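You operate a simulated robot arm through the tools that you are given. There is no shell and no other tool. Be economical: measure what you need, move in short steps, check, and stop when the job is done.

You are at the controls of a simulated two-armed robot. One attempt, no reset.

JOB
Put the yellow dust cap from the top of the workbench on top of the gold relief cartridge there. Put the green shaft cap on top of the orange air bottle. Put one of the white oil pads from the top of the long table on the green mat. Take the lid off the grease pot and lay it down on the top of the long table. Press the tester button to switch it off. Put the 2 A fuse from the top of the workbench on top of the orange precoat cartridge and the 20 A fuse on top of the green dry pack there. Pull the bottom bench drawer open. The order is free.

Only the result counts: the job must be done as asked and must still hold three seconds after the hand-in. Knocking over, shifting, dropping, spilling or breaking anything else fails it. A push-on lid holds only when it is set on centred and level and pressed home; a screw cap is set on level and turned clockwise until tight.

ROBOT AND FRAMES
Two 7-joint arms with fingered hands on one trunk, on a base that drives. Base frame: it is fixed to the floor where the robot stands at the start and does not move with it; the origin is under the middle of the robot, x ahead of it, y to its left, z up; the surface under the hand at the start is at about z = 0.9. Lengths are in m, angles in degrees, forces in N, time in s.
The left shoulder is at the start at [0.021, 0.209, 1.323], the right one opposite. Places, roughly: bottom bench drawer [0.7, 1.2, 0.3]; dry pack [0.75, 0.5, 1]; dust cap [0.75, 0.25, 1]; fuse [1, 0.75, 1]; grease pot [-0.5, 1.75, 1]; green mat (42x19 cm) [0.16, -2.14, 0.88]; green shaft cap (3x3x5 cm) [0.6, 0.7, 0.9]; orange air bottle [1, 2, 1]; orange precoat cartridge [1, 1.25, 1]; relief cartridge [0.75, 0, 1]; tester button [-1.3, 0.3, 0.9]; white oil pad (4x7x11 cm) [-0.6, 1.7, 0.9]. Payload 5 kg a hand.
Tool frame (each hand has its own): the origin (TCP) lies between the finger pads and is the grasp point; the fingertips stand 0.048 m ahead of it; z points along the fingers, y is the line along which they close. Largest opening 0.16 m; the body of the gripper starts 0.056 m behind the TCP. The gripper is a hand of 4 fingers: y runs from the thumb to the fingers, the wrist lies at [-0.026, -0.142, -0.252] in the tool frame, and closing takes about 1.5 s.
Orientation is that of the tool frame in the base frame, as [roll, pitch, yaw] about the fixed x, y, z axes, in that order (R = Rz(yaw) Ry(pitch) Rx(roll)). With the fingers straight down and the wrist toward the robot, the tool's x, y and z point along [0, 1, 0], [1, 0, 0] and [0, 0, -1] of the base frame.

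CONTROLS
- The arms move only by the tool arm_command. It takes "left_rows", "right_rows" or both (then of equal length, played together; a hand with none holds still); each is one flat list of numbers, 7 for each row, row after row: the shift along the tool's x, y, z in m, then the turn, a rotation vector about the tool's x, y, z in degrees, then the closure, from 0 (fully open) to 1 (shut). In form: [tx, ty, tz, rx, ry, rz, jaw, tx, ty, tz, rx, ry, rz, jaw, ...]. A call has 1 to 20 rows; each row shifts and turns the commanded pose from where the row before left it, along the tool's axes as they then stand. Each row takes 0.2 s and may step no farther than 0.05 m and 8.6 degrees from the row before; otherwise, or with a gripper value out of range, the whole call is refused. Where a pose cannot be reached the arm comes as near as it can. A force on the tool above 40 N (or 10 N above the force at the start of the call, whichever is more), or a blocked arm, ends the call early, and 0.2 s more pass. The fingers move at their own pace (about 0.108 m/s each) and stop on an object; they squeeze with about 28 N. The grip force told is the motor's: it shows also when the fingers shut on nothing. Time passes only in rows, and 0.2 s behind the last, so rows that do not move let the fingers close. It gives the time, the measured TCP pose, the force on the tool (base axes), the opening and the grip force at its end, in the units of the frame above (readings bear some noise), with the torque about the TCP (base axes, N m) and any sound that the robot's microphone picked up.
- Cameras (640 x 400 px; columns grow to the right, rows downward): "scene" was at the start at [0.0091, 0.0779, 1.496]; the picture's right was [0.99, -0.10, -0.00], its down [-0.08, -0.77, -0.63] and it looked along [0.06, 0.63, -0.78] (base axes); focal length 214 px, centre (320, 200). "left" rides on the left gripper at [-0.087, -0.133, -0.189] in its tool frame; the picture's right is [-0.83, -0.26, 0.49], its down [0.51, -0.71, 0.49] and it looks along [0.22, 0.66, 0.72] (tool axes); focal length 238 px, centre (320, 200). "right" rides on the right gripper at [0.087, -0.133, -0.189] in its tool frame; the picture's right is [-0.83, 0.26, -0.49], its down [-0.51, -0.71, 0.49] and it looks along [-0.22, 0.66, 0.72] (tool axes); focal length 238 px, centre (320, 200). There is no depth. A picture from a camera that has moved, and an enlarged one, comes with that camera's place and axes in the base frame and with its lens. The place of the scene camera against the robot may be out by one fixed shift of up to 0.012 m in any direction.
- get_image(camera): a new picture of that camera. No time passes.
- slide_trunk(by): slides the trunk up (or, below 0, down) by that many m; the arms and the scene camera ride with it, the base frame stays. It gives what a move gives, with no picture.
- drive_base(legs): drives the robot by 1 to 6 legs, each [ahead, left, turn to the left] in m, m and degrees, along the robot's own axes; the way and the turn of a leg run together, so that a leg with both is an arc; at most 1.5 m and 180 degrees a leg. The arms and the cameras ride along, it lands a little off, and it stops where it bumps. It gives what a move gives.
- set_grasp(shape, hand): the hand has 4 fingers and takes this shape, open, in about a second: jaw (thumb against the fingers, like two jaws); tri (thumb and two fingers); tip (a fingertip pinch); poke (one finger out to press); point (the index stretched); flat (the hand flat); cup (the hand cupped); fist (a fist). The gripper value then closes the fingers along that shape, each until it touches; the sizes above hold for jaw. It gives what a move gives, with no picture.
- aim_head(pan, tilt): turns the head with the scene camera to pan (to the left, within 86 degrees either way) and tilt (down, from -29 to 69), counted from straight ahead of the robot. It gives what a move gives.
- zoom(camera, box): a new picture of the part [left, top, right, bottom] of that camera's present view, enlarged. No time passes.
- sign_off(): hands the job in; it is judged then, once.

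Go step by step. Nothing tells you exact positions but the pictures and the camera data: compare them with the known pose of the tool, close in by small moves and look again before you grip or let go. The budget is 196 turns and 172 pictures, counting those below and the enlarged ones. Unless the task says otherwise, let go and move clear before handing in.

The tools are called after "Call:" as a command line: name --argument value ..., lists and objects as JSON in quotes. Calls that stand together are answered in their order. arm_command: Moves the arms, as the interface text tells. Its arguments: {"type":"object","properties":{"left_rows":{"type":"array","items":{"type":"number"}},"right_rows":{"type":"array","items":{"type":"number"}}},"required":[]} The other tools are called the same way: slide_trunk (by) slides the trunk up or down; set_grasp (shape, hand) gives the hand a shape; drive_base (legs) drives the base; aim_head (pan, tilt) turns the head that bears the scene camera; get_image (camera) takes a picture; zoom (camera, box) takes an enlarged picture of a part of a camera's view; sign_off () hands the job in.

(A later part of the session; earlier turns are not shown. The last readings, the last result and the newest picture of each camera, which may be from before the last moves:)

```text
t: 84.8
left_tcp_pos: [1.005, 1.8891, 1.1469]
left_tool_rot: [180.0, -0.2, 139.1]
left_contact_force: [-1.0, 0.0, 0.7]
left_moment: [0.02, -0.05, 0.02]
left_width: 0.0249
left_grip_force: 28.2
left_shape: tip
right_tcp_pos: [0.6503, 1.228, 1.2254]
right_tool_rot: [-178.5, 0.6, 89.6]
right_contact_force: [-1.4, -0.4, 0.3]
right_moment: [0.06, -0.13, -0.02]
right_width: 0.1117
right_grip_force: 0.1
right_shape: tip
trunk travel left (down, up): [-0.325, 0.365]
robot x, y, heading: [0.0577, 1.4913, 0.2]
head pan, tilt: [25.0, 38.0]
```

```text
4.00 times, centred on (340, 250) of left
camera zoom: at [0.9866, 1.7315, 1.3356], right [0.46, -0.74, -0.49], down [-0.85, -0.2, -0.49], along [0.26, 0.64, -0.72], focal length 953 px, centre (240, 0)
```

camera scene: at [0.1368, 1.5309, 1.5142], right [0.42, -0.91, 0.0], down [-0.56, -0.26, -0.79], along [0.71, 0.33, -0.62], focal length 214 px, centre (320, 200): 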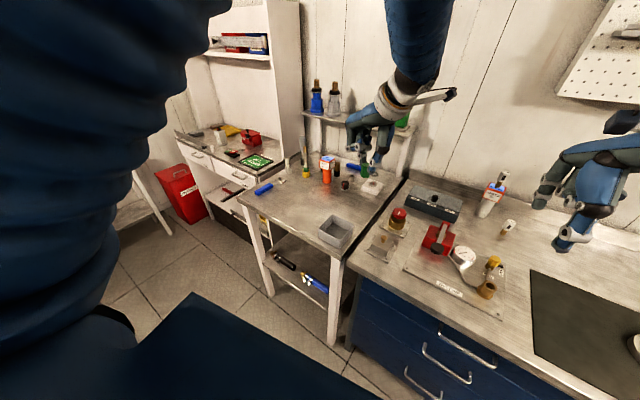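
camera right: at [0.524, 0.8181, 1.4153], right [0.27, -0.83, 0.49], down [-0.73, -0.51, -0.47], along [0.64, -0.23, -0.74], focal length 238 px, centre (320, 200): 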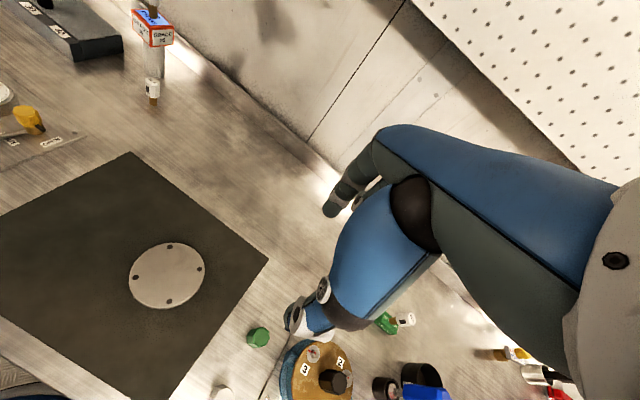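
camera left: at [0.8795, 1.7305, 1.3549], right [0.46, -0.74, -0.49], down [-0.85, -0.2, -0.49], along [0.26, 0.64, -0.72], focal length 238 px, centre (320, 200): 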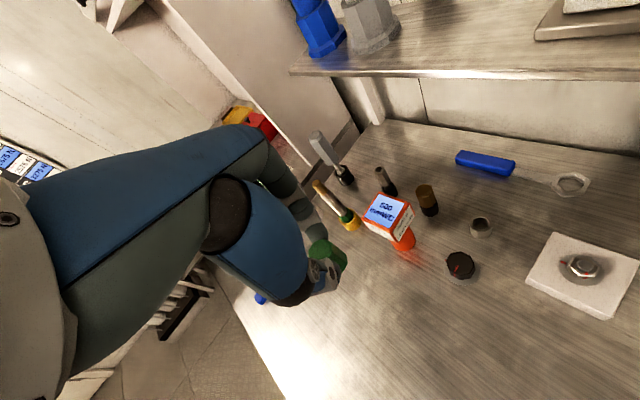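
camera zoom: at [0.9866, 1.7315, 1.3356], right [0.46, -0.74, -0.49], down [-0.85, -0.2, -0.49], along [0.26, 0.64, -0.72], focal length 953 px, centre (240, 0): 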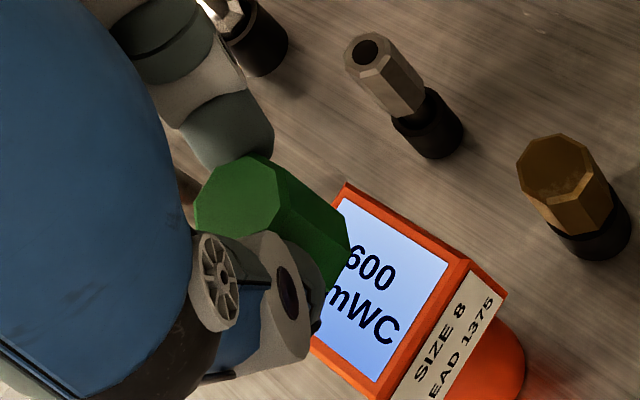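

Well centred. Descend.

Call:
arm_command --left_rows '[0, 0, 0.018, 0, 0, 0, 1, 0, 0, 0.016, 0, 0, 0, 1, 0, 0, 0.004, 0, 0, 0, 1, 0, 0, 0.002, 0, 0, 0, 1]'

Call:
zoom --camera "scene" --box '[270, 90, 398, 170]'

```text
t: 85.8
left_tcp_pos: [1.0071, 1.8896, 1.1035]
left_tool_rot: [-179.9, -0.3, 139.1]
left_contact_force: [0.4, -0.5, -0.6]
left_moment: [0.01, -0.04, 0.0]
left_width: 0.0249
left_grip_force: 28.0
left_shape: tip
right_tcp_pos: [0.6526, 1.2281, 1.2239]
right_tool_rot: [-178.5, 0.7, 89.7]
right_contact_force: [0.1, -0.4, -0.4]
right_moment: [-0.01, -0.01, -0.02]
right_width: 0.1119
right_grip_force: 0.1
right_shape: tip
trunk travel left (down, up): [-0.325, 0.365]
robot x, y, heading: [0.0594, 1.4934, 0.2]
head pan, tilt: [25.0, 38.0]
```

```text
5.00 times, centred on (334, 130) of scene
camera zoom: at [0.1372, 1.5307, 1.5142], right [0.42, -0.91, 0.0], down [-0.56, -0.26, -0.79], along [0.71, 0.33, -0.62], focal length 1072 px, centre (250, 550)
```

zoom: 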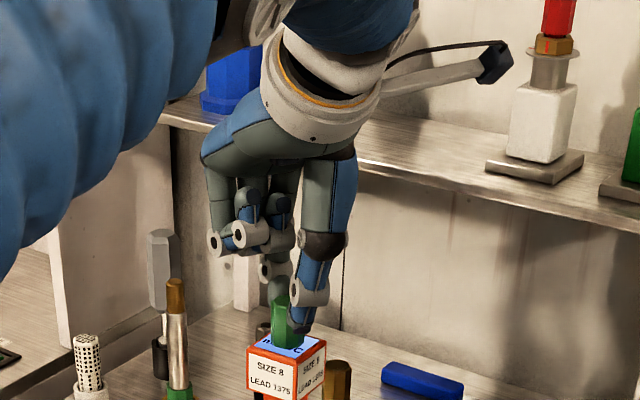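

Call:
arm_command --left_rows '[0, 0, 0.0015, 0, 0, 0, 1, 0, 0, 0.001, 0, 0, 0, 1]'

```text
t: 86.4
left_tcp_pos: [1.0067, 1.8895, 1.1015]
left_tool_rot: [-179.9, -0.3, 139.1]
left_contact_force: [-0.1, -0.1, 3.6]
left_moment: [0.07, -0.01, 0.01]
left_width: 0.025
left_grip_force: 28.8
left_shape: tip
right_tcp_pos: [0.6509, 1.2269, 1.2235]
right_tool_rot: [-178.5, 0.7, 89.7]
right_contact_force: [0.0, -0.8, 0.1]
right_moment: [0.0, 0.0, 0.02]
right_width: 0.1117
right_grip_force: 0.1
right_shape: tip
trunk travel left (down, up): [-0.325, 0.365]
robot x, y, heading: [0.0546, 1.4934, 0.1]
head pan, tilt: [25.0, 38.0]
```

Touching. Release gently and lift away.

Call:
arm_command --left_rows '[0, 0, 0, 0, 0, 0, 0.85, 0, 0, 0, 0, 0, 0, 0.75, 0, 0, 0, 0, 0, 0, 0.65, 0, 0, 0, 0, 0, 0, 0.55, 0, 0, 0, 0, 0, 0, 0.5, 0, 0, 0, 0, 0, 0, 0.5, 0, 0, -0.02, 0, 0, 0, 0.5, 0, 0, -0.03, 0, 0, 0, 0.5, 0, 0, -0.03, 0, 0, 0, 0.5, 0.03, -0.03, 0, 0, 0, 0, 0.5, 0.03, -0.03, 0, 0, 0, 0, 0.5, 0.03, -0.03, 0, 0, 0, 0, 0.5, 0.03, -0.03, 0, 0, 0, 0, 0.5]'

Call:
zoom --camera "scene" --box '[270, 90, 398, 170]'

```text
t: 89.2
left_tcp_pos: [0.8348, 1.8753, 1.1834]
left_tool_rot: [180.0, -0.3, 139.0]
left_contact_force: [-0.9, -0.6, 1.0]
left_moment: [0.09, -0.03, -0.01]
left_width: 0.08
left_grip_force: 0.1
left_shape: tip
right_tcp_pos: [0.6488, 1.2259, 1.224]
right_tool_rot: [-178.5, 0.6, 89.6]
right_contact_force: [-0.7, 0.7, 0.4]
right_moment: [0.01, -0.12, -0.02]
right_width: 0.1118
right_grip_force: 0.0
right_shape: tip
trunk travel left (down, up): [-0.325, 0.365]
robot x, y, heading: [0.057, 1.4952, 0.1]
head pan, tilt: [25.0, 38.0]
```

```text
5.00 times, centred on (334, 130) of scene
camera zoom: at [0.1349, 1.53, 1.5144], right [0.42, -0.91, 0.0], down [-0.56, -0.26, -0.79], along [0.72, 0.33, -0.61], focal length 1072 px, centre (250, 550)
```

zoom: 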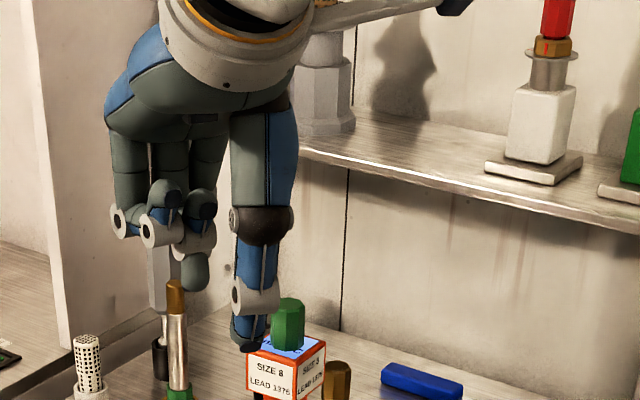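

The green cap stands on the bottle. Next is the drawer: I retract the left hand, and drive back/right to view the drawers.

Call:
arm_command --left_rows '[0, 0, 0, 0, 0, 8.3, 0.5, 0, 0, 0, 0, 0, 8.3, 0.5, 0, 0, 0, 0, 0, 8.3, 0.5, 0, 0, 0, 0, 0, 8.3, 0.5, 0, 0, 0, 0, 0, 8.3, 0.5, 0, 0, 0, 0, 0, 8.3, 0.5, -0.04, -0.02, -0.01, 0, 0, 0, 0.5, -0.04, -0.02, -0.01, 0, 0, 0, 0.5, -0.04, -0.02, -0.01, 0, 0, 0, 0.5, -0.04, -0.02, 0, 0, 0, 0, 0.5]'

Call:
drive_base --legs '[[0, -0.6, 0], [-0.35, 0, 0]]'

Call:
aim_head --pan 40 --tilt 45

Call:
get_image --camera "scene"

```text
t: 91.4
left_tcp_pos: [0.7545, 1.7152, 1.2125]
left_tool_rot: [-179.7, -0.4, 89.4]
left_contact_force: [-0.2, -0.7, 0.5]
left_moment: [0.16, 0.0, 0.06]
left_width: 0.0798
left_grip_force: 0.1
left_shape: tip
right_tcp_pos: [0.6519, 1.2245, 1.2245]
right_tool_rot: [-178.5, 0.6, 89.5]
right_contact_force: [0.0, -1.0, 0.1]
right_moment: [0.21, -0.05, 0.02]
right_width: 0.1117
right_grip_force: 0.2
right_shape: tip
trunk travel left (down, up): [-0.325, 0.365]
robot x, y, heading: [0.0586, 1.4895, -0.1]
head pan, tilt: [25.0, 38.0]
```

```text
t: 96.6
left_tcp_pos: [0.4082, 1.1206, 1.2112]
left_tool_rot: [-179.7, -0.1, 89.5]
left_contact_force: [-0.4, -0.5, -0.2]
left_moment: [0.04, -0.06, 0.0]
left_width: 0.0799
left_grip_force: 0.1
left_shape: tip
right_tcp_pos: [0.3055, 0.6314, 1.2244]
right_tool_rot: [-178.5, 0.8, 89.7]
right_contact_force: [-0.6, -1.0, 0.4]
right_moment: [0.01, -0.04, 0.0]
right_width: 0.1117
right_grip_force: 0.0
right_shape: tip
trunk travel left (down, up): [-0.325, 0.365]
robot x, y, heading: [-0.2893, 0.8965, -0.1]
head pan, tilt: [25.0, 38.0]
```

```text
t: 97.4
left_tcp_pos: [0.409, 1.122, 1.2114]
left_tool_rot: [-179.7, -0.2, 89.5]
left_contact_force: [-0.2, -0.5, 0.2]
left_moment: [-0.01, 0.04, 0.02]
left_width: 0.0799
left_grip_force: 0.0
left_shape: tip
right_tcp_pos: [0.3062, 0.6306, 1.2237]
right_tool_rot: [-178.3, 0.8, 89.7]
right_contact_force: [-0.5, 0.6, -1.1]
right_moment: [0.03, 0.03, -0.01]
right_width: 0.1117
right_grip_force: 0.0
right_shape: tip
trunk travel left (down, up): [-0.325, 0.365]
robot x, y, heading: [-0.2879, 0.8939, 0.1]
head pan, tilt: [40.0, 45.0]
```

```text
72 pictures are left
camera scene: at [-0.2247, 0.9482, 1.5039], right [0.64, -0.77, 0.0], down [-0.54, -0.45, -0.71], along [0.54, 0.46, -0.71], focal length 214 px, centre (320, 200)
```

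scene: 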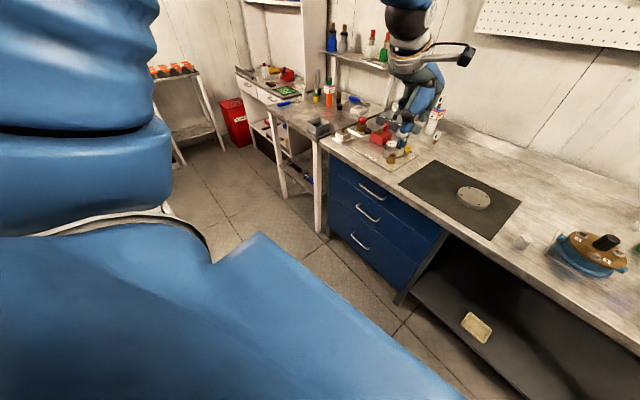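

The bench front is slanted (~13°): bottom handle at about (0.518,1.245,0.374). I retract the hands and lower the trunk.

Call:
arm_command --left_rows '[0, -0.04, 0.01, 0, 0, 0, 0.5, 0, -0.04, 0.01, 0, 0, 0, 0.5, 0, -0.04, 0.01, 0, 0, 0, 0.5]' --right_rows '[0, -0.015, 0.01, 0, 0, 0, 0.3, 0, -0.015, 0.01, 0, 0, 0, 0.3, 0, -0.015, 0.01, 0, 0, 0, 0.3]'

Call:
slide_trunk --by -0.32

Call:
get_image --camera "scene"

```text
t: 98.2
left_tcp_pos: [0.2862, 1.1211, 1.1841]
left_tool_rot: [-180.0, -0.1, 89.4]
left_contact_force: [-0.7, -0.1, 0.2]
left_moment: [0.04, -0.06, 0.02]
left_width: 0.0799
left_grip_force: 0.1
left_shape: tip
right_tcp_pos: [0.2596, 0.6315, 1.1955]
right_tool_rot: [-178.6, 0.7, 89.7]
right_contact_force: [-0.9, 0.6, 0.0]
right_moment: [-0.01, -0.14, 0.01]
right_width: 0.1115
right_grip_force: 0.1
right_shape: tip
trunk travel left (down, up): [-0.325, 0.365]
robot x, y, heading: [-0.2857, 0.8942, 0.1]
head pan, tilt: [40.0, 45.0]
```

```text
t: 101.4
left_tcp_pos: [0.2893, 1.1216, 0.8626]
left_tool_rot: [-179.7, -0.1, 89.6]
left_contact_force: [0.2, 0.1, 0.2]
left_moment: [0.0, 0.0, 0.0]
left_width: 0.0797
left_grip_force: 0.1
left_shape: tip
right_tcp_pos: [0.2613, 0.6298, 0.8742]
right_tool_rot: [-178.5, 0.8, 89.7]
right_contact_force: [-0.7, -0.5, 1.0]
right_moment: [0.03, -0.02, 0.0]
right_width: 0.1116
right_grip_force: 0.1
right_shape: tip
trunk travel left (down, up): [-0.005, 0.685]
robot x, y, heading: [-0.2854, 0.8941, 0.1]
head pan, tilt: [40.0, 45.0]
```

```text
71 pictures are left
camera scene: at [-0.2255, 0.9483, 1.1841], right [0.64, -0.77, 0.0], down [-0.54, -0.46, -0.71], along [0.54, 0.46, -0.71], focal length 214 px, centre (320, 200)
```

scene: 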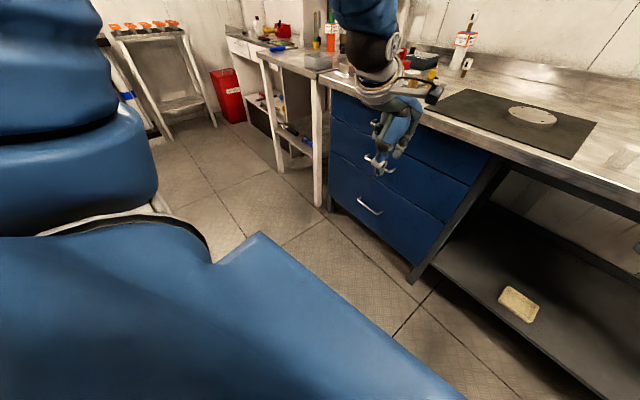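

I rotate the hand into line with the bench, lower it in front of the drawers, and tilt fingers forward.

Call:
arm_command --left_rows '[0, 0, 0.02, 0, 0, 6.5, 0.5, 0, 0, 0.04, 0, 0, 6.5, 0.5, 0, 0, 0.045, 0, 0, 0, 0.5, 0, 0, 0.045, 0, 0, 0, 0.5, 0, 0, 0.045, 0, 0, 0, 0.5, 0, 0, 0.045, 0, 0, 0, 0.5, 0, 0.04, 0, 0, 0, 0, 0.5, 0, 0.01, 0, -8.5, 0, 0, 0.5, 0, 0, 0, -8.5, 0, 0, 0.5, 0, 0, 0, -8.5, 0, 0, 0.5, 0, 0, 0, -8.5, 0, 0, 0.5, 0, 0, 0, -8.5, 0, 0, 0.5, 0, 0, 0, -8.5, 0, 0, 0.5, 0, 0, 0, -8.5, 0, 0, 0.5, 0, 0, 0, 0, 0, 0, 0.5]'

Call:
get_image --camera "left"

Call:
get_image --camera "scene"

```text
t: 104.6
left_tcp_pos: [0.3356, 1.1098, 0.6212]
left_tool_rot: [120.8, 0.0, 76.6]
left_contact_force: [0.2, 0.1, 0.0]
left_moment: [0.02, -0.02, 0.02]
left_width: 0.08
left_grip_force: 0.1
left_shape: tip
right_tcp_pos: [0.2614, 0.6308, 0.8741]
right_tool_rot: [-178.6, 0.8, 89.7]
right_contact_force: [0.1, 0.2, 0.1]
right_moment: [0.01, 0.03, 0.0]
right_width: 0.1116
right_grip_force: 0.0
right_shape: tip
trunk travel left (down, up): [-0.005, 0.685]
robot x, y, heading: [-0.2899, 0.8928, 0.1]
head pan, tilt: [40.0, 45.0]
```

```text
70 pictures are left
camera left: at [0.0927, 1.0797, 0.6055], right [0.08, -0.88, -0.47], down [0.18, 0.48, -0.86], along [0.98, -0.01, 0.19], focal length 238 px, centre (320, 200)
```

left: 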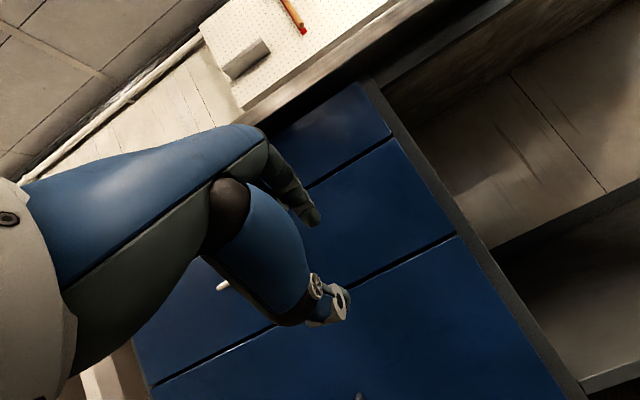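

```text
69 pictures are left
camera scene: at [-0.2254, 0.9483, 1.184], right [0.64, -0.76, 0.0], down [-0.54, -0.46, -0.71], along [0.54, 0.46, -0.71], focal length 214 px, centre (320, 200)
```

scene: 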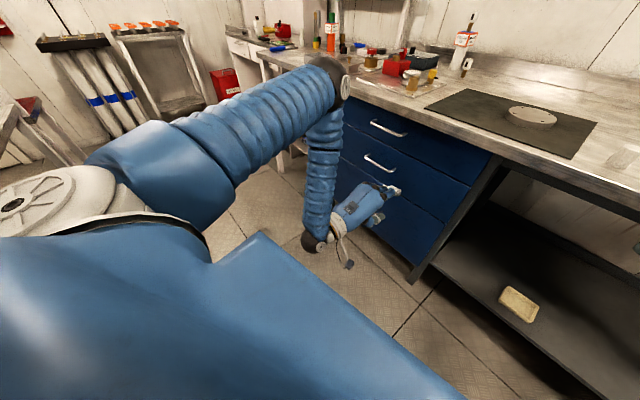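

I lower the hand toward bottom-handle height and look.

Call:
arm_command --left_rows '[0.0254, -0.035, 0.0195, 0, 0, 0, 0.4, 0.0254, -0.035, 0.0195, 0, 0, 0, 0.4, 0.0254, -0.035, 0.0195, 0, 0, 0, 0.4, 0.0254, -0.035, 0.0195, 0, 0, 0, 0.4, 0.0254, -0.035, 0.0195, 0, 0, 0, 0.4, 0, 0, 0, 0, 0, 0, 0.4]'

Call:
get_image --camera "left"

Call:
zoom --camera "scene" --box '[260, 90, 500, 240]'

```text
t: 106.0
left_tcp_pos: [0.3592, 1.2365, 0.4202]
left_tool_rot: [120.8, 0.0, 76.5]
left_contact_force: [0.0, -0.3, -0.1]
left_moment: [-0.02, -0.01, 0.05]
left_width: 0.0958
left_grip_force: 0.2
left_shape: tip
right_tcp_pos: [0.2611, 0.6308, 0.8738]
right_tool_rot: [-178.4, 0.7, 89.7]
right_contact_force: [0.0, -0.1, 0.0]
right_moment: [-0.01, 0.03, 0.01]
right_width: 0.112
right_grip_force: 0.1
right_shape: tip
trunk travel left (down, up): [-0.005, 0.685]
robot x, y, heading: [-0.2896, 0.8962, -0.1]
head pan, tilt: [40.0, 45.0]
```

```text
68 pictures are left
camera left: at [0.1178, 1.2056, 0.4049], right [0.08, -0.88, -0.47], down [0.18, 0.48, -0.86], along [0.98, -0.01, 0.19], focal length 238 px, centre (320, 200)
```

left: 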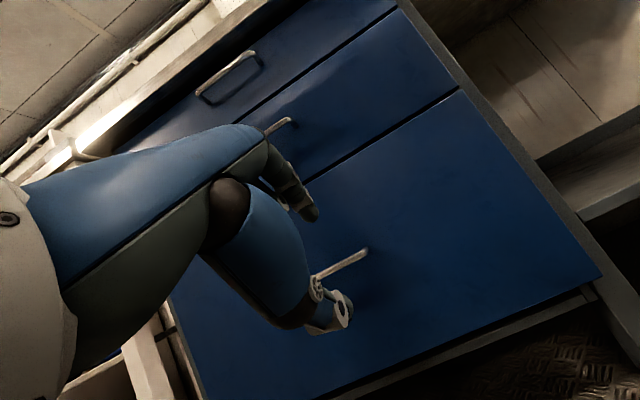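

```text
2.67 times, centred on (380, 165) of scene
camera zoom: at [-0.2253, 0.9484, 1.184], right [0.64, -0.77, 0.0], down [-0.54, -0.46, -0.71], along [0.54, 0.46, -0.71], focal length 572 px, centre (160, 293)
```

zoom: 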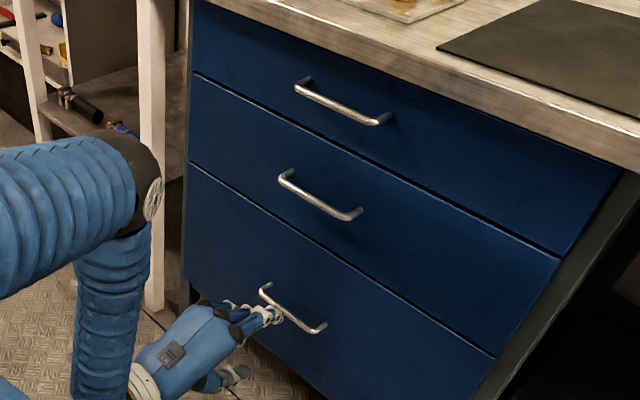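

Handle spans (0.518,1.18)–(0.538,1.31) at z≈0.374. I flatten the hand a bit more, pull it back, then drive closer.

Call:
arm_command --left_rows '[0, 0, 0, -8, 0, 0, 0.5, 0, 0, 0, -8, 0, 0, 0.5, -0.0224, -0.015, -0.0221, 0, 0, 0, 0.6, -0.0224, -0.015, -0.0221, 0, 0, 0, 0.6, -0.0224, -0.015, -0.0221, 0, 0, 0, 0.6, -0.0224, -0.015, -0.0221, 0, 0, 0, 0.6, 0, 0, 0, 0, 0, 0, 0.6]'

Call:
drive_base --legs '[[0.2, 0.08, 0]]'

Call:
get_image --camera "left"

Call:
zoom --camera "scene" --box '[230, 120, 470, 270]'

```text
t: 107.6
left_tcp_pos: [0.2397, 1.1717, 0.3857]
left_tool_rot: [104.8, 0.0, 76.5]
left_contact_force: [-0.6, 0.8, 0.3]
left_moment: [-0.01, 0.0, 0.01]
left_width: 0.0653
left_grip_force: 0.1
left_shape: tip
right_tcp_pos: [0.2598, 0.6306, 0.8738]
right_tool_rot: [-178.5, 0.7, 89.7]
right_contact_force: [-0.6, 0.7, 0.3]
right_moment: [-0.03, -0.01, -0.03]
right_width: 0.1116
right_grip_force: 0.0
right_shape: tip
trunk travel left (down, up): [-0.005, 0.685]
robot x, y, heading: [-0.2905, 0.8921, 0.2]
head pan, tilt: [40.0, 45.0]
```

```text
t: 108.7
left_tcp_pos: [0.3079, 1.1991, 0.3872]
left_tool_rot: [104.8, 0.0, 76.4]
left_contact_force: [-0.2, -0.4, -0.1]
left_moment: [0.01, 0.04, 0.02]
left_width: 0.0648
left_grip_force: 0.0
left_shape: tip
right_tcp_pos: [0.3182, 0.6584, 0.8676]
right_tool_rot: [-177.2, 0.9, 90.0]
right_contact_force: [-20.1, 6.2, 1.7]
right_moment: [-0.07, -0.69, 0.68]
right_width: 0.1103
right_grip_force: 0.0
right_shape: tip
trunk travel left (down, up): [-0.005, 0.685]
robot x, y, heading: [-0.2237, 0.9217, -0.2]
head pan, tilt: [40.0, 45.0]
stopped in leg 1: the force on the tool passed its limit at 58 N (the readings are from after the stop); the commanded pose is now the measured one
```

```text
66 pictures are left
camera left: at [0.0783, 1.1657, 0.3076], right [0.2, -0.91, -0.38], down [0.4, 0.42, -0.81], along [0.89, 0.01, 0.45], focal length 238 px, centre (320, 200)
```

left: 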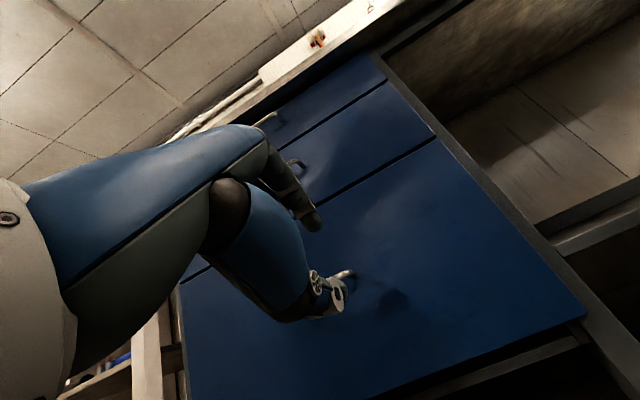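

```text
2.67 times, centred on (350, 195) of scene
camera zoom: at [-0.1588, 0.9759, 1.1841], right [0.64, -0.77, 0.0], down [-0.54, -0.45, -0.71], along [0.54, 0.45, -0.71], focal length 572 px, centre (240, 213)
```

zoom: 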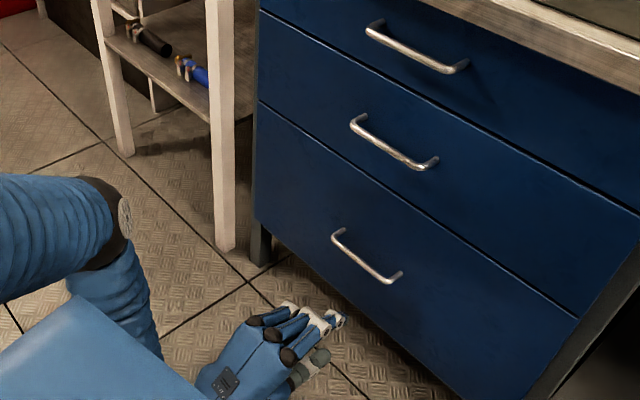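

The right hand touched the bench edge; I back off and tuck it to the side, low.

Call:
drive_base --legs '[[-0.05, 0, 0]]'

Call:
arm_command --right_rows '[-0.03, -0.026, 0.021, 0, 0, 0, 0.3, -0.03, -0.026, 0.021, 0, 0, 0, 0.3, -0.03, -0.026, 0.021, 0, 0, 0, 0.3, -0.03, -0.026, 0.021, 0, 0, 0, 0.3, -0.03, -0.026, 0.021, 0, 0, 0, 0.3, -0.03, -0.026, 0.021, 0, 0, 0, 0.3, -0.03, -0.026, 0.021, 0, 0, 0, 0.3, -0.03, -0.026, 0.021, 0, 0, 0, 0.3]'

```text
t: 109.6
left_tcp_pos: [0.2584, 1.1992, 0.3863]
left_tool_rot: [104.8, 0.0, 76.4]
left_contact_force: [-0.2, 0.8, 0.0]
left_moment: [0.04, -0.02, 0.02]
left_width: 0.0651
left_grip_force: 0.1
left_shape: tip
right_tcp_pos: [0.2712, 0.6596, 0.8702]
right_tool_rot: [-177.5, 0.8, 89.8]
right_contact_force: [-0.2, -0.6, 0.2]
right_moment: [0.01, -0.05, 0.03]
right_width: 0.1119
right_grip_force: 0.1
right_shape: tip
trunk travel left (down, up): [-0.005, 0.685]
robot x, y, heading: [-0.2725, 0.9206, -0.1]
head pan, tilt: [40.0, 45.0]
```

```text
t: 111.4
left_tcp_pos: [0.258, 1.1993, 0.3855]
left_tool_rot: [104.9, 0.0, 76.3]
left_contact_force: [0.3, -0.3, -0.2]
left_moment: [-0.01, 0.0, 0.03]
left_width: 0.0647
left_grip_force: 0.0
left_shape: tip
right_tcp_pos: [0.095, 0.3951, 0.7198]
right_tool_rot: [-177.5, 0.8, 89.9]
right_contact_force: [-0.7, 0.1, 0.5]
right_moment: [0.0, -0.04, 0.0]
right_width: 0.1119
right_grip_force: 0.1
right_shape: tip
right hand out of reach, approached as far as the arm can: row 1, 3, 4, 5, 6
trunk travel left (down, up): [-0.005, 0.685]
robot x, y, heading: [-0.2705, 0.923, 0.0]
head pan, tilt: [40.0, 45.0]
```

Now drive closer so the hand stands just before the handle.

Call:
drive_base --legs '[[0.17, 0.05, 0]]'

Call:
get_image --camera "left"

Call:
zoom --camera "scene" --box '[200, 160, 440, 310]'

```text
t: 112.9
left_tcp_pos: [0.4262, 1.2491, 0.386]
left_tool_rot: [105.0, 0.0, 76.3]
left_contact_force: [-0.2, 0.7, 0.1]
left_moment: [0.02, -0.02, -0.03]
left_width: 0.065
left_grip_force: 0.1
left_shape: tip
right_tcp_pos: [0.2648, 0.4463, 0.7207]
right_tool_rot: [-177.4, 0.8, 89.9]
right_contact_force: [0.0, -0.2, -0.7]
right_moment: [-0.02, -0.01, -0.02]
right_width: 0.1119
right_grip_force: 0.1
right_shape: tip
trunk travel left (down, up): [-0.005, 0.685]
robot x, y, heading: [-0.0983, 0.9745, 0.2]
head pan, tilt: [40.0, 45.0]
```

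```text
64 pictures are left
camera left: at [0.1977, 1.2159, 0.3071], right [0.2, -0.91, -0.38], down [0.4, 0.42, -0.81], along [0.89, 0.01, 0.45], focal length 238 px, centre (320, 200)
```

left: 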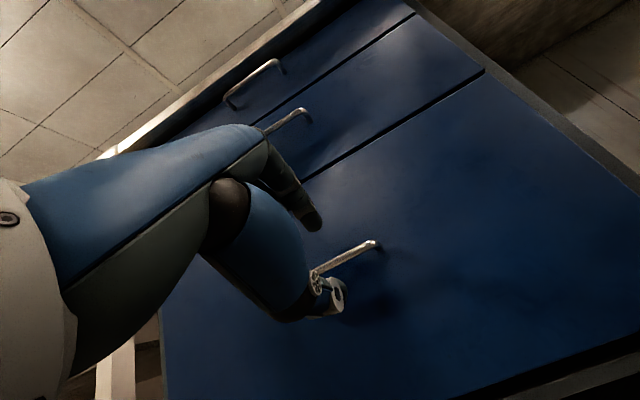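

```text
2.67 times, centred on (320, 235) of scene
camera zoom: at [-0.0378, 1.0261, 1.1839], right [0.64, -0.77, 0.0], down [-0.54, -0.46, -0.71], along [0.54, 0.46, -0.71], focal length 572 px, centre (320, 107)
```

zoom: 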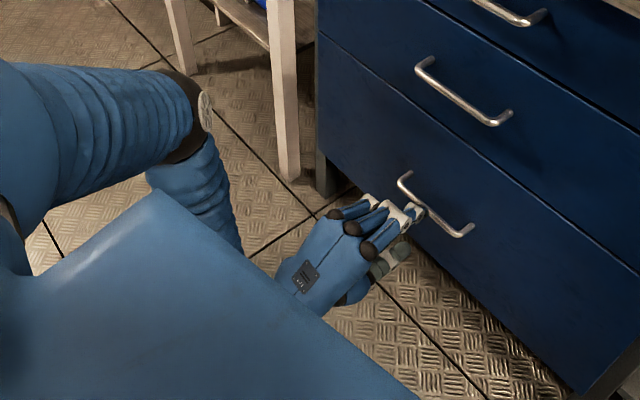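

The bar lies slightly above the finger axis. I move up and forward to straddle it.

Call:
arm_command --left_rows '[0.01, 0.0145, 0, 0, 0, 0, 0.6, 0.0114, 0, 0.03, 0, 0, 0, 0.6, 0, 0, 0.025, 0, 0, 0, 0.6, 0, 0, 0.01, 0, 0, 0, 0.6, 0, 0, 0, 0, 0, 0, 0.6]'

Call:
zoom --camera "left" --box '[240, 180, 480, 330]'

Call:
zoom --camera "scene" --box '[300, 200, 428, 280]'

```text
t: 114.1
left_tcp_pos: [0.4912, 1.2558, 0.3825]
left_tool_rot: [104.8, 0.2, 76.2]
left_contact_force: [-8.8, 0.7, 1.9]
left_moment: [-0.14, -0.46, -0.07]
left_width: 0.0654
left_grip_force: 0.1
left_shape: tip
right_tcp_pos: [0.265, 0.4479, 0.7206]
right_tool_rot: [-177.5, 0.8, 90.1]
right_contact_force: [-0.3, -0.6, 0.6]
right_moment: [-0.02, 0.02, 0.0]
right_width: 0.1123
right_grip_force: 0.1
right_shape: tip
trunk travel left (down, up): [-0.005, 0.685]
robot x, y, heading: [-0.1022, 0.9712, 0.2]
head pan, tilt: [40.0, 45.0]
stopped in row 5 (left hand): the force on the tool passed its limit at 42 N (the readings are from after the stop); the commanded pose is now the measured one
```

```text
2.67 times, centred on (360, 255) of left
camera zoom: at [0.2621, 1.2224, 0.3038], right [0.2, -0.91, -0.37], down [0.4, 0.42, -0.81], along [0.89, 0.01, 0.45], focal length 636 px, centre (213, 53)
```

zoom: 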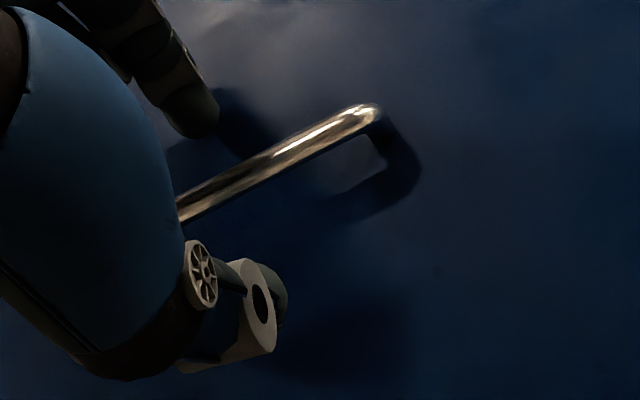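

```text
5.00 times, centred on (364, 240) of scene
camera zoom: at [-0.0393, 1.0264, 1.1839], right [0.65, -0.76, 0.0], down [-0.54, -0.46, -0.71], along [0.54, 0.46, -0.71], focal length 1072 px, centre (100, 0)
```

zoom: 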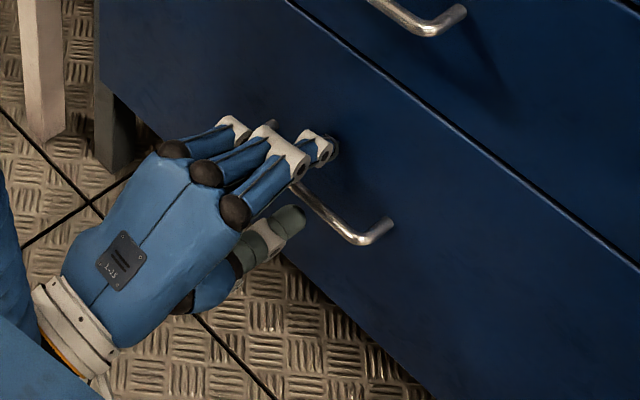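

The bar is between index and thumb; fingertips touch the front. I back off a few mm and close.

Call:
arm_command --left_rows '[0, 0, -0.006, 0, 0, 0, 0.6, 0, 0, 0, 0, 0, 0, 0.8, 0, 0, 0, 0, 0, 0, 1, 0, 0, 0, 0, 0, 0, 1, 0, 0, 0, 0, 0, 0, 1, 0, 0, 0, 0, 0, 0, 1]'

Call:
zoom --camera "left" --box '[240, 180, 480, 330]'

```text
t: 115.5
left_tcp_pos: [0.4886, 1.2568, 0.3841]
left_tool_rot: [104.9, 0.1, 76.4]
left_contact_force: [4.5, 1.2, -2.2]
left_moment: [-0.04, 0.05, 0.1]
left_width: 0.0066
left_grip_force: 27.4
left_shape: tip
right_tcp_pos: [0.2649, 0.4486, 0.7201]
right_tool_rot: [-177.3, 0.8, 90.1]
right_contact_force: [-0.5, 0.0, -0.9]
right_moment: [-0.02, 0.0, -0.01]
right_width: 0.1121
right_grip_force: 0.0
right_shape: tip
trunk travel left (down, up): [-0.005, 0.685]
robot x, y, heading: [-0.1024, 0.9762, 0.2]
head pan, tilt: [40.0, 45.0]
```

```text
2.67 times, centred on (360, 255) of left
camera zoom: at [0.2581, 1.2237, 0.3053], right [0.2, -0.91, -0.37], down [0.4, 0.42, -0.81], along [0.89, 0.01, 0.45], focal length 636 px, centre (213, 53)
```

zoom: 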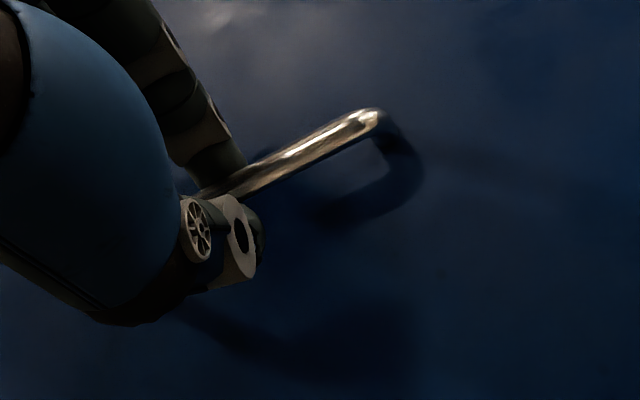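

Bar gripped. I pull by driving back along the drawer normal.

Call:
drive_base --legs '[[-0.08, 0.019, 0], [-0.08, 0.019, 0]]'

Call:
zoom --camera "scene" --box '[200, 100, 520, 300]'

```text
t: 117.3
left_tcp_pos: [0.3267, 1.2911, 0.3845]
left_tool_rot: [104.8, 0.2, 76.3]
left_contact_force: [-5.4, -26.5, -1.0]
left_moment: [-0.28, 0.1, -0.83]
left_width: 0.0068
left_grip_force: 27.8
left_shape: tip
right_tcp_pos: [0.1037, 0.4851, 0.7202]
right_tool_rot: [-177.5, 0.9, 89.9]
right_contact_force: [0.5, 0.0, 0.1]
right_moment: [-0.06, 0.0, 0.01]
right_width: 0.1121
right_grip_force: 0.0
right_shape: tip
trunk travel left (down, up): [-0.005, 0.685]
robot x, y, heading: [-0.2609, 1.0126, 0.3]
head pan, tilt: [40.0, 45.0]
```

```text
2.00 times, centred on (360, 200) of scene
camera zoom: at [-0.1993, 1.0632, 1.184], right [0.64, -0.76, 0.0], down [-0.54, -0.46, -0.71], along [0.54, 0.46, -0.71], focal length 429 px, centre (240, 200)
```

zoom: 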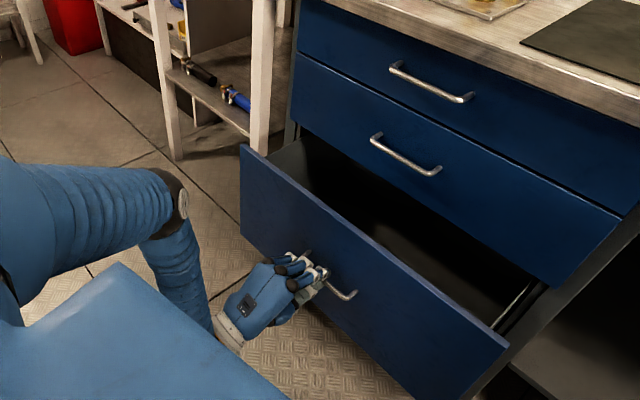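

Drawer is open ~16 cm. I ease it a further ~9 cm with the arm.

Call:
arm_command --left_rows '[-0.008, -0.006, -0.023, 0, 0, 0, 1, -0.008, -0.006, -0.023, 0, 0, 0, 1, -0.008, -0.006, -0.023, 0, 0, 0, 1, -0.008, -0.006, -0.023, 0, 0, 0, 1]'

```text
t: 118.3
left_tcp_pos: [0.2251, 1.2791, 0.3832]
left_tool_rot: [105.0, 0.5, 75.9]
left_contact_force: [-0.7, 10.5, -9.8]
left_moment: [0.1, 0.17, 0.4]
left_width: 0.0076
left_grip_force: 27.6
left_shape: tip
right_tcp_pos: [0.1044, 0.4841, 0.7203]
right_tool_rot: [-177.4, 0.7, 89.9]
right_contact_force: [-1.1, -0.2, -1.0]
right_moment: [0.06, -0.03, -0.02]
right_width: 0.1121
right_grip_force: 0.1
right_shape: tip
trunk travel left (down, up): [-0.005, 0.685]
robot x, y, heading: [-0.2597, 1.0086, 0.1]
head pan, tilt: [40.0, 45.0]
```

Open the hand and withdraw.

Call:
arm_command --left_rows '[0, 0, 0, 0, 0, 0, 0.8, 0, 0, 0, 0, 0, 0, 0.6, 0, 0, 0, 0, 0, 0, 0.5, 0, 0, 0, 0, 0, 0, 0.5, 0, 0, -0.02, 0, 0, 0, 0.5, 0, 0, -0.03, 0, 0, 0, 0.5, 0, 0, -0.03, 0, 0, 0, 0.5]'

Call:
get_image --camera "scene"

```text
t: 119.9
left_tcp_pos: [0.1514, 1.3007, 0.4064]
left_tool_rot: [104.8, 0.3, 76.1]
left_contact_force: [0.3, -0.1, 0.5]
left_moment: [0.02, 0.04, 0.01]
left_width: 0.0795
left_grip_force: 0.0
left_shape: tip
right_tcp_pos: [0.1044, 0.4849, 0.7205]
right_tool_rot: [-177.4, 0.8, 89.9]
right_contact_force: [-0.8, 0.4, -0.3]
right_moment: [0.0, -0.05, -0.02]
right_width: 0.1122
right_grip_force: 0.1
right_shape: tip
trunk travel left (down, up): [-0.005, 0.685]
robot x, y, heading: [-0.2616, 1.0113, -0.1]
head pan, tilt: [40.0, 45.0]
```

```text
58 pictures are left
camera scene: at [-0.1991, 1.0636, 1.184], right [0.64, -0.76, 0.0], down [-0.54, -0.46, -0.71], along [0.54, 0.46, -0.71], focal length 214 px, centre (320, 200)
```

scene: 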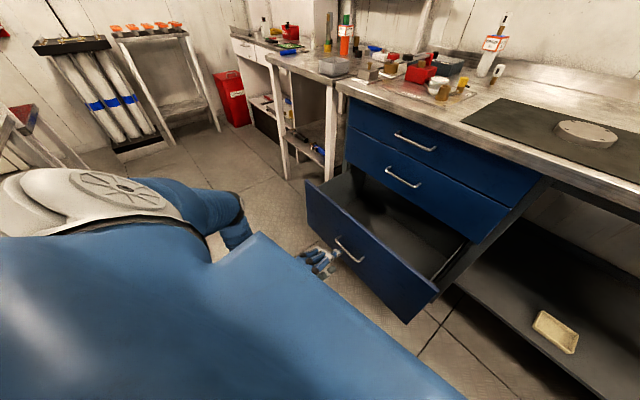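

Drawer open and released. I raise the left hand and bring it back to vertical.

Call:
arm_command --left_rows '[0, 0.046, -0.018, 0, 0, 0, 0.5, 0, 0.046, -0.014, 0, 0, 0, 0.5, 0, 0.046, -0.013, 0, 0, 0, 0.5, 0, 0.046, -0.013, 0, 0, 0, 0.5, 0, 0.046, -0.013, 0, 0, 0, 0.5, 0, 0.046, -0.013, 0, 0, 0, 0.5, 0, 0, 0, 8.3, 0, 0, 0.5, 0, 0, 0, 8.3, 0, 0, 0.5, 0, 0, 0, 8.3, 0, 0, 0.5, 0, 0, 0, 8.3, 0, 0, 0.5, 0, 0, 0, 8.3, 0, 0, 0.5, 0, 0, 0, 8.3, 0, 0, 0.5, 0, 0, 0, 8.3, 0, 0, 0.5, 0, 0, 0, 8.3, 0, 0, 0.5, 0, 0, 0, 8.3, 0, 0, 0.5]'

Call:
slide_trunk --by 0.32

Call:
aim_head --pan 86 --tilt 40

Call:
get_image --camera "scene"

```text
t: 123.1
left_tcp_pos: [0.1935, 1.3485, 0.6072]
left_tool_rot: [179.7, 0.2, 76.3]
left_contact_force: [-0.7, -0.3, -0.9]
left_moment: [0.01, -0.04, 0.02]
left_width: 0.0797
left_grip_force: 0.0
left_shape: tip
left hand out of reach, approached as far as the arm can: row 9, 10, 11, 12, 13
right_tcp_pos: [0.105, 0.4854, 0.7199]
right_tool_rot: [-177.4, 0.8, 89.9]
right_contact_force: [-0.7, -0.6, -0.5]
right_moment: [0.04, -0.03, -0.03]
right_width: 0.1118
right_grip_force: 0.1
right_shape: tip
trunk travel left (down, up): [-0.005, 0.685]
robot x, y, heading: [-0.2636, 1.0072, 0.4]
head pan, tilt: [40.0, 45.0]
```

```text
t: 126.2
left_tcp_pos: [0.1947, 1.3482, 0.926]
left_tool_rot: [179.6, 0.2, 76.2]
left_contact_force: [0.0, -0.2, 0.1]
left_moment: [0.0, 0.01, 0.0]
left_width: 0.0799
left_grip_force: 0.0
left_shape: tip
right_tcp_pos: [0.1039, 0.4846, 1.041]
right_tool_rot: [-177.3, 0.8, 90.0]
right_contact_force: [0.5, -0.6, 1.1]
right_moment: [0.0, -0.01, -0.05]
right_width: 0.1123
right_grip_force: 0.0
right_shape: tip
trunk travel left (down, up): [-0.325, 0.365]
robot x, y, heading: [-0.2652, 1.0112, 0.3]
head pan, tilt: [40.0, 45.0]
```

```text
t: 127.4
left_tcp_pos: [0.1938, 1.347, 0.9278]
left_tool_rot: [179.6, 0.2, 76.2]
left_contact_force: [0.7, 0.6, -0.6]
left_moment: [0.01, -0.01, -0.04]
left_width: 0.0797
left_grip_force: 0.1
left_shape: tip
right_tcp_pos: [0.1044, 0.4859, 1.0409]
right_tool_rot: [-177.4, 0.8, 90.0]
right_contact_force: [-0.7, 0.8, -0.5]
right_moment: [0.02, -0.02, -0.01]
right_width: 0.112
right_grip_force: 0.1
right_shape: tip
trunk travel left (down, up): [-0.325, 0.365]
robot x, y, heading: [-0.2616, 1.0097, -0.0]
head pan, tilt: [85.9, 40.0]
```

```text
57 pictures are left
camera scene: at [-0.2552, 1.0958, 1.5112], right [1.0, -0.07, 0.0], down [-0.04, -0.64, -0.77], along [0.05, 0.76, -0.64], focal length 214 px, centre (320, 200)
```

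scene: 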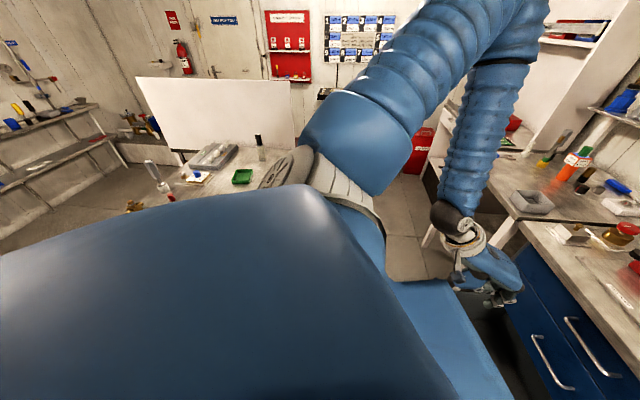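

Now the long table. I move away from the bench and turn left to face it.

Call:
drive_base --legs '[[0, -0.4, 0], [-0.15, 0, 0], [0, 0, 90]]'

Call:
aim_head --pan 15 --tilt 30

Call:
get_image --camera "scene"

```text
t: 130.9
left_tcp_pos: [0.0629, 0.9374, 0.9265]
left_tool_rot: [179.6, 0.2, 75.8]
left_contact_force: [1.1, -0.7, 0.3]
left_moment: [0.1, 0.09, -0.01]
left_width: 0.0797
left_grip_force: 0.1
left_shape: tip
right_tcp_pos: [-0.0321, 0.0759, 1.0387]
right_tool_rot: [-177.4, 0.7, 89.6]
right_contact_force: [0.6, -0.3, -0.7]
right_moment: [0.14, 0.1, 0.04]
right_width: 0.1117
right_grip_force: 0.0
right_shape: tip
trunk travel left (down, up): [-0.325, 0.365]
robot x, y, heading: [-0.3988, 0.6073, -0.2]
head pan, tilt: [85.9, 40.0]
stopped in leg 2: the robot was blocked; the commanded pose is now the measured one
```

```text
t: 132.3
left_tcp_pos: [0.0616, 0.9392, 0.926]
left_tool_rot: [179.5, 0.2, 75.8]
left_contact_force: [-0.3, 0.1, 1.0]
left_moment: [0.01, 0.03, -0.04]
left_width: 0.0796
left_grip_force: 0.1
left_shape: tip
right_tcp_pos: [-0.0337, 0.0771, 1.0407]
right_tool_rot: [-177.5, 0.8, 89.5]
right_contact_force: [0.1, -1.3, 0.1]
right_moment: [0.01, 0.01, 0.01]
right_width: 0.1121
right_grip_force: 0.0
right_shape: tip
trunk travel left (down, up): [-0.325, 0.365]
robot x, y, heading: [-0.3963, 0.6061, -0.1]
head pan, tilt: [15.0, 30.0]
```

```text
56 pictures are left
camera scene: at [-0.3081, 0.6281, 1.5265], right [0.26, -0.97, 0.0], down [-0.48, -0.13, -0.87], along [0.84, 0.22, -0.5], focal length 214 px, centre (320, 200)
```

scene: 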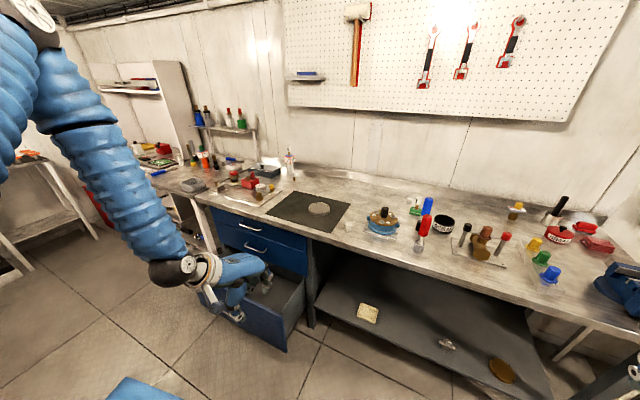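

Something behind blocked me at x≈-0.40. I go forward a bit, raise the hands and turn left.

Call:
arm_command --left_rows '[0, 0.02, -0.042, 0, 0, 0, 0.4, 0, 0.02, -0.042, 0, 0, 0, 0.4, 0, 0.02, -0.042, 0, 0, 0, 0.4, 0, 0.02, -0.042, 0, 0, 0, 0.4, 0, 0.02, -0.042, 0, 0, 0, 0.4, 0, 0.02, -0.042, 0, 0, 0, 0.4]' --right_rows '[0, 0.02, -0.025, 0, 0, 0, 0.4, 0, 0.02, -0.025, 0, 0, 0, 0.4, 0, 0.02, -0.025, 0, 0, 0, 0.4, 0, 0.02, -0.025, 0, 0, 0, 0.4, 0.02, 0.02, -0.025, 0, 0, 0, 0.4, 0.02, 0.02, -0.02, 0, 0, 0, 0.4]'

Call:
drive_base --legs '[[0.1, 0, 0], [0, 0, 45]]'

Call:
aim_head --pan 60 --tilt 35

Call:
get_image --camera "scene"

```text
t: 133.8
left_tcp_pos: [0.1772, 0.911, 1.1796]
left_tool_rot: [179.6, 0.4, 75.8]
left_contact_force: [-0.7, -0.2, -1.8]
left_moment: [-0.03, -0.11, 0.03]
left_width: 0.0958
left_grip_force: 0.1
left_shape: tip
right_tcp_pos: [0.0929, 0.1196, 1.1801]
right_tool_rot: [-177.4, 0.8, 89.5]
right_contact_force: [0.0, 0.6, -0.2]
right_moment: [-0.07, 0.01, -0.03]
right_width: 0.0964
right_grip_force: 0.1
right_shape: tip
trunk travel left (down, up): [-0.325, 0.365]
robot x, y, heading: [-0.3976, 0.6013, -0.2]
head pan, tilt: [15.0, 30.0]
```

```text
t: 137.0
left_tcp_pos: [-0.1091, 1.2268, 1.1795]
left_tool_rot: [179.5, 0.3, 120.9]
left_contact_force: [0.1, -0.2, -0.1]
left_moment: [-0.03, -0.01, 0.0]
left_width: 0.0956
left_grip_force: 0.1
left_shape: tip
right_tcp_pos: [0.3926, 0.606, 1.1797]
right_tool_rot: [-177.6, 0.9, 134.5]
right_contact_force: [0.1, -0.1, 0.2]
right_moment: [-0.01, -0.02, 0.03]
right_width: 0.0962
right_grip_force: 0.0
right_shape: tip
trunk travel left (down, up): [-0.325, 0.365]
robot x, y, heading: [-0.2979, 0.6005, 44.7]
head pan, tilt: [15.0, 30.0]
```

```text
t: 138.1
left_tcp_pos: [-0.1091, 1.2269, 1.1811]
left_tool_rot: [179.5, 0.3, 120.9]
left_contact_force: [0.6, 0.8, 0.1]
left_moment: [0.0, 0.01, -0.01]
left_width: 0.0958
left_grip_force: 0.0
left_shape: tip
right_tcp_pos: [0.3913, 0.6069, 1.1796]
right_tool_rot: [-177.5, 0.8, 134.6]
right_contact_force: [0.3, 0.4, -0.9]
right_moment: [0.0, 0.01, 0.02]
right_width: 0.0965
right_grip_force: 0.0
right_shape: tip
trunk travel left (down, up): [-0.325, 0.365]
robot x, y, heading: [-0.2983, 0.6014, 44.6]
head pan, tilt: [60.0, 35.0]
```

```text
55 pictures are left
camera scene: at [-0.3219, 0.6976, 1.5188], right [0.97, 0.25, 0.0], down [0.15, -0.55, -0.82], along [-0.21, 0.79, -0.57], focal length 214 px, centre (320, 200)
```

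scene: 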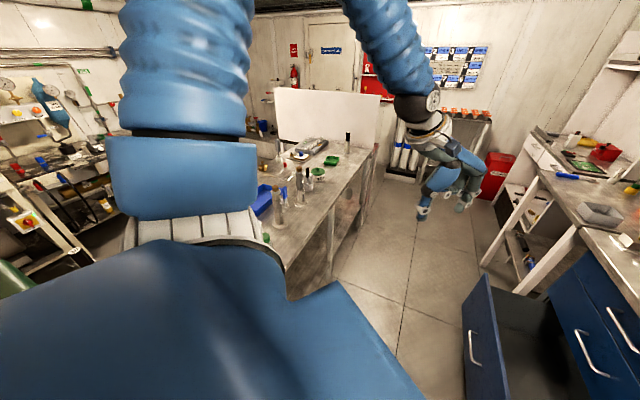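

I see the long table; right edge slanted from (-0.56,1.14) to (-0.30,2.2). I zoom on its items.

Call:
zoom --camera "scene" --box '[246, 120, 390, 210]'

```text
4.44 times, centred on (318, 165) of scene
camera zoom: at [-0.3219, 0.6976, 1.5188], right [0.97, 0.25, 0.0], down [0.15, -0.55, -0.82], along [-0.21, 0.79, -0.57], focal length 953 px, centre (329, 356)
```

zoom: 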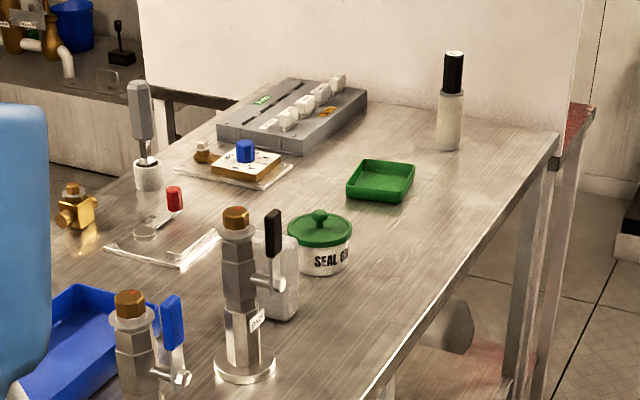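

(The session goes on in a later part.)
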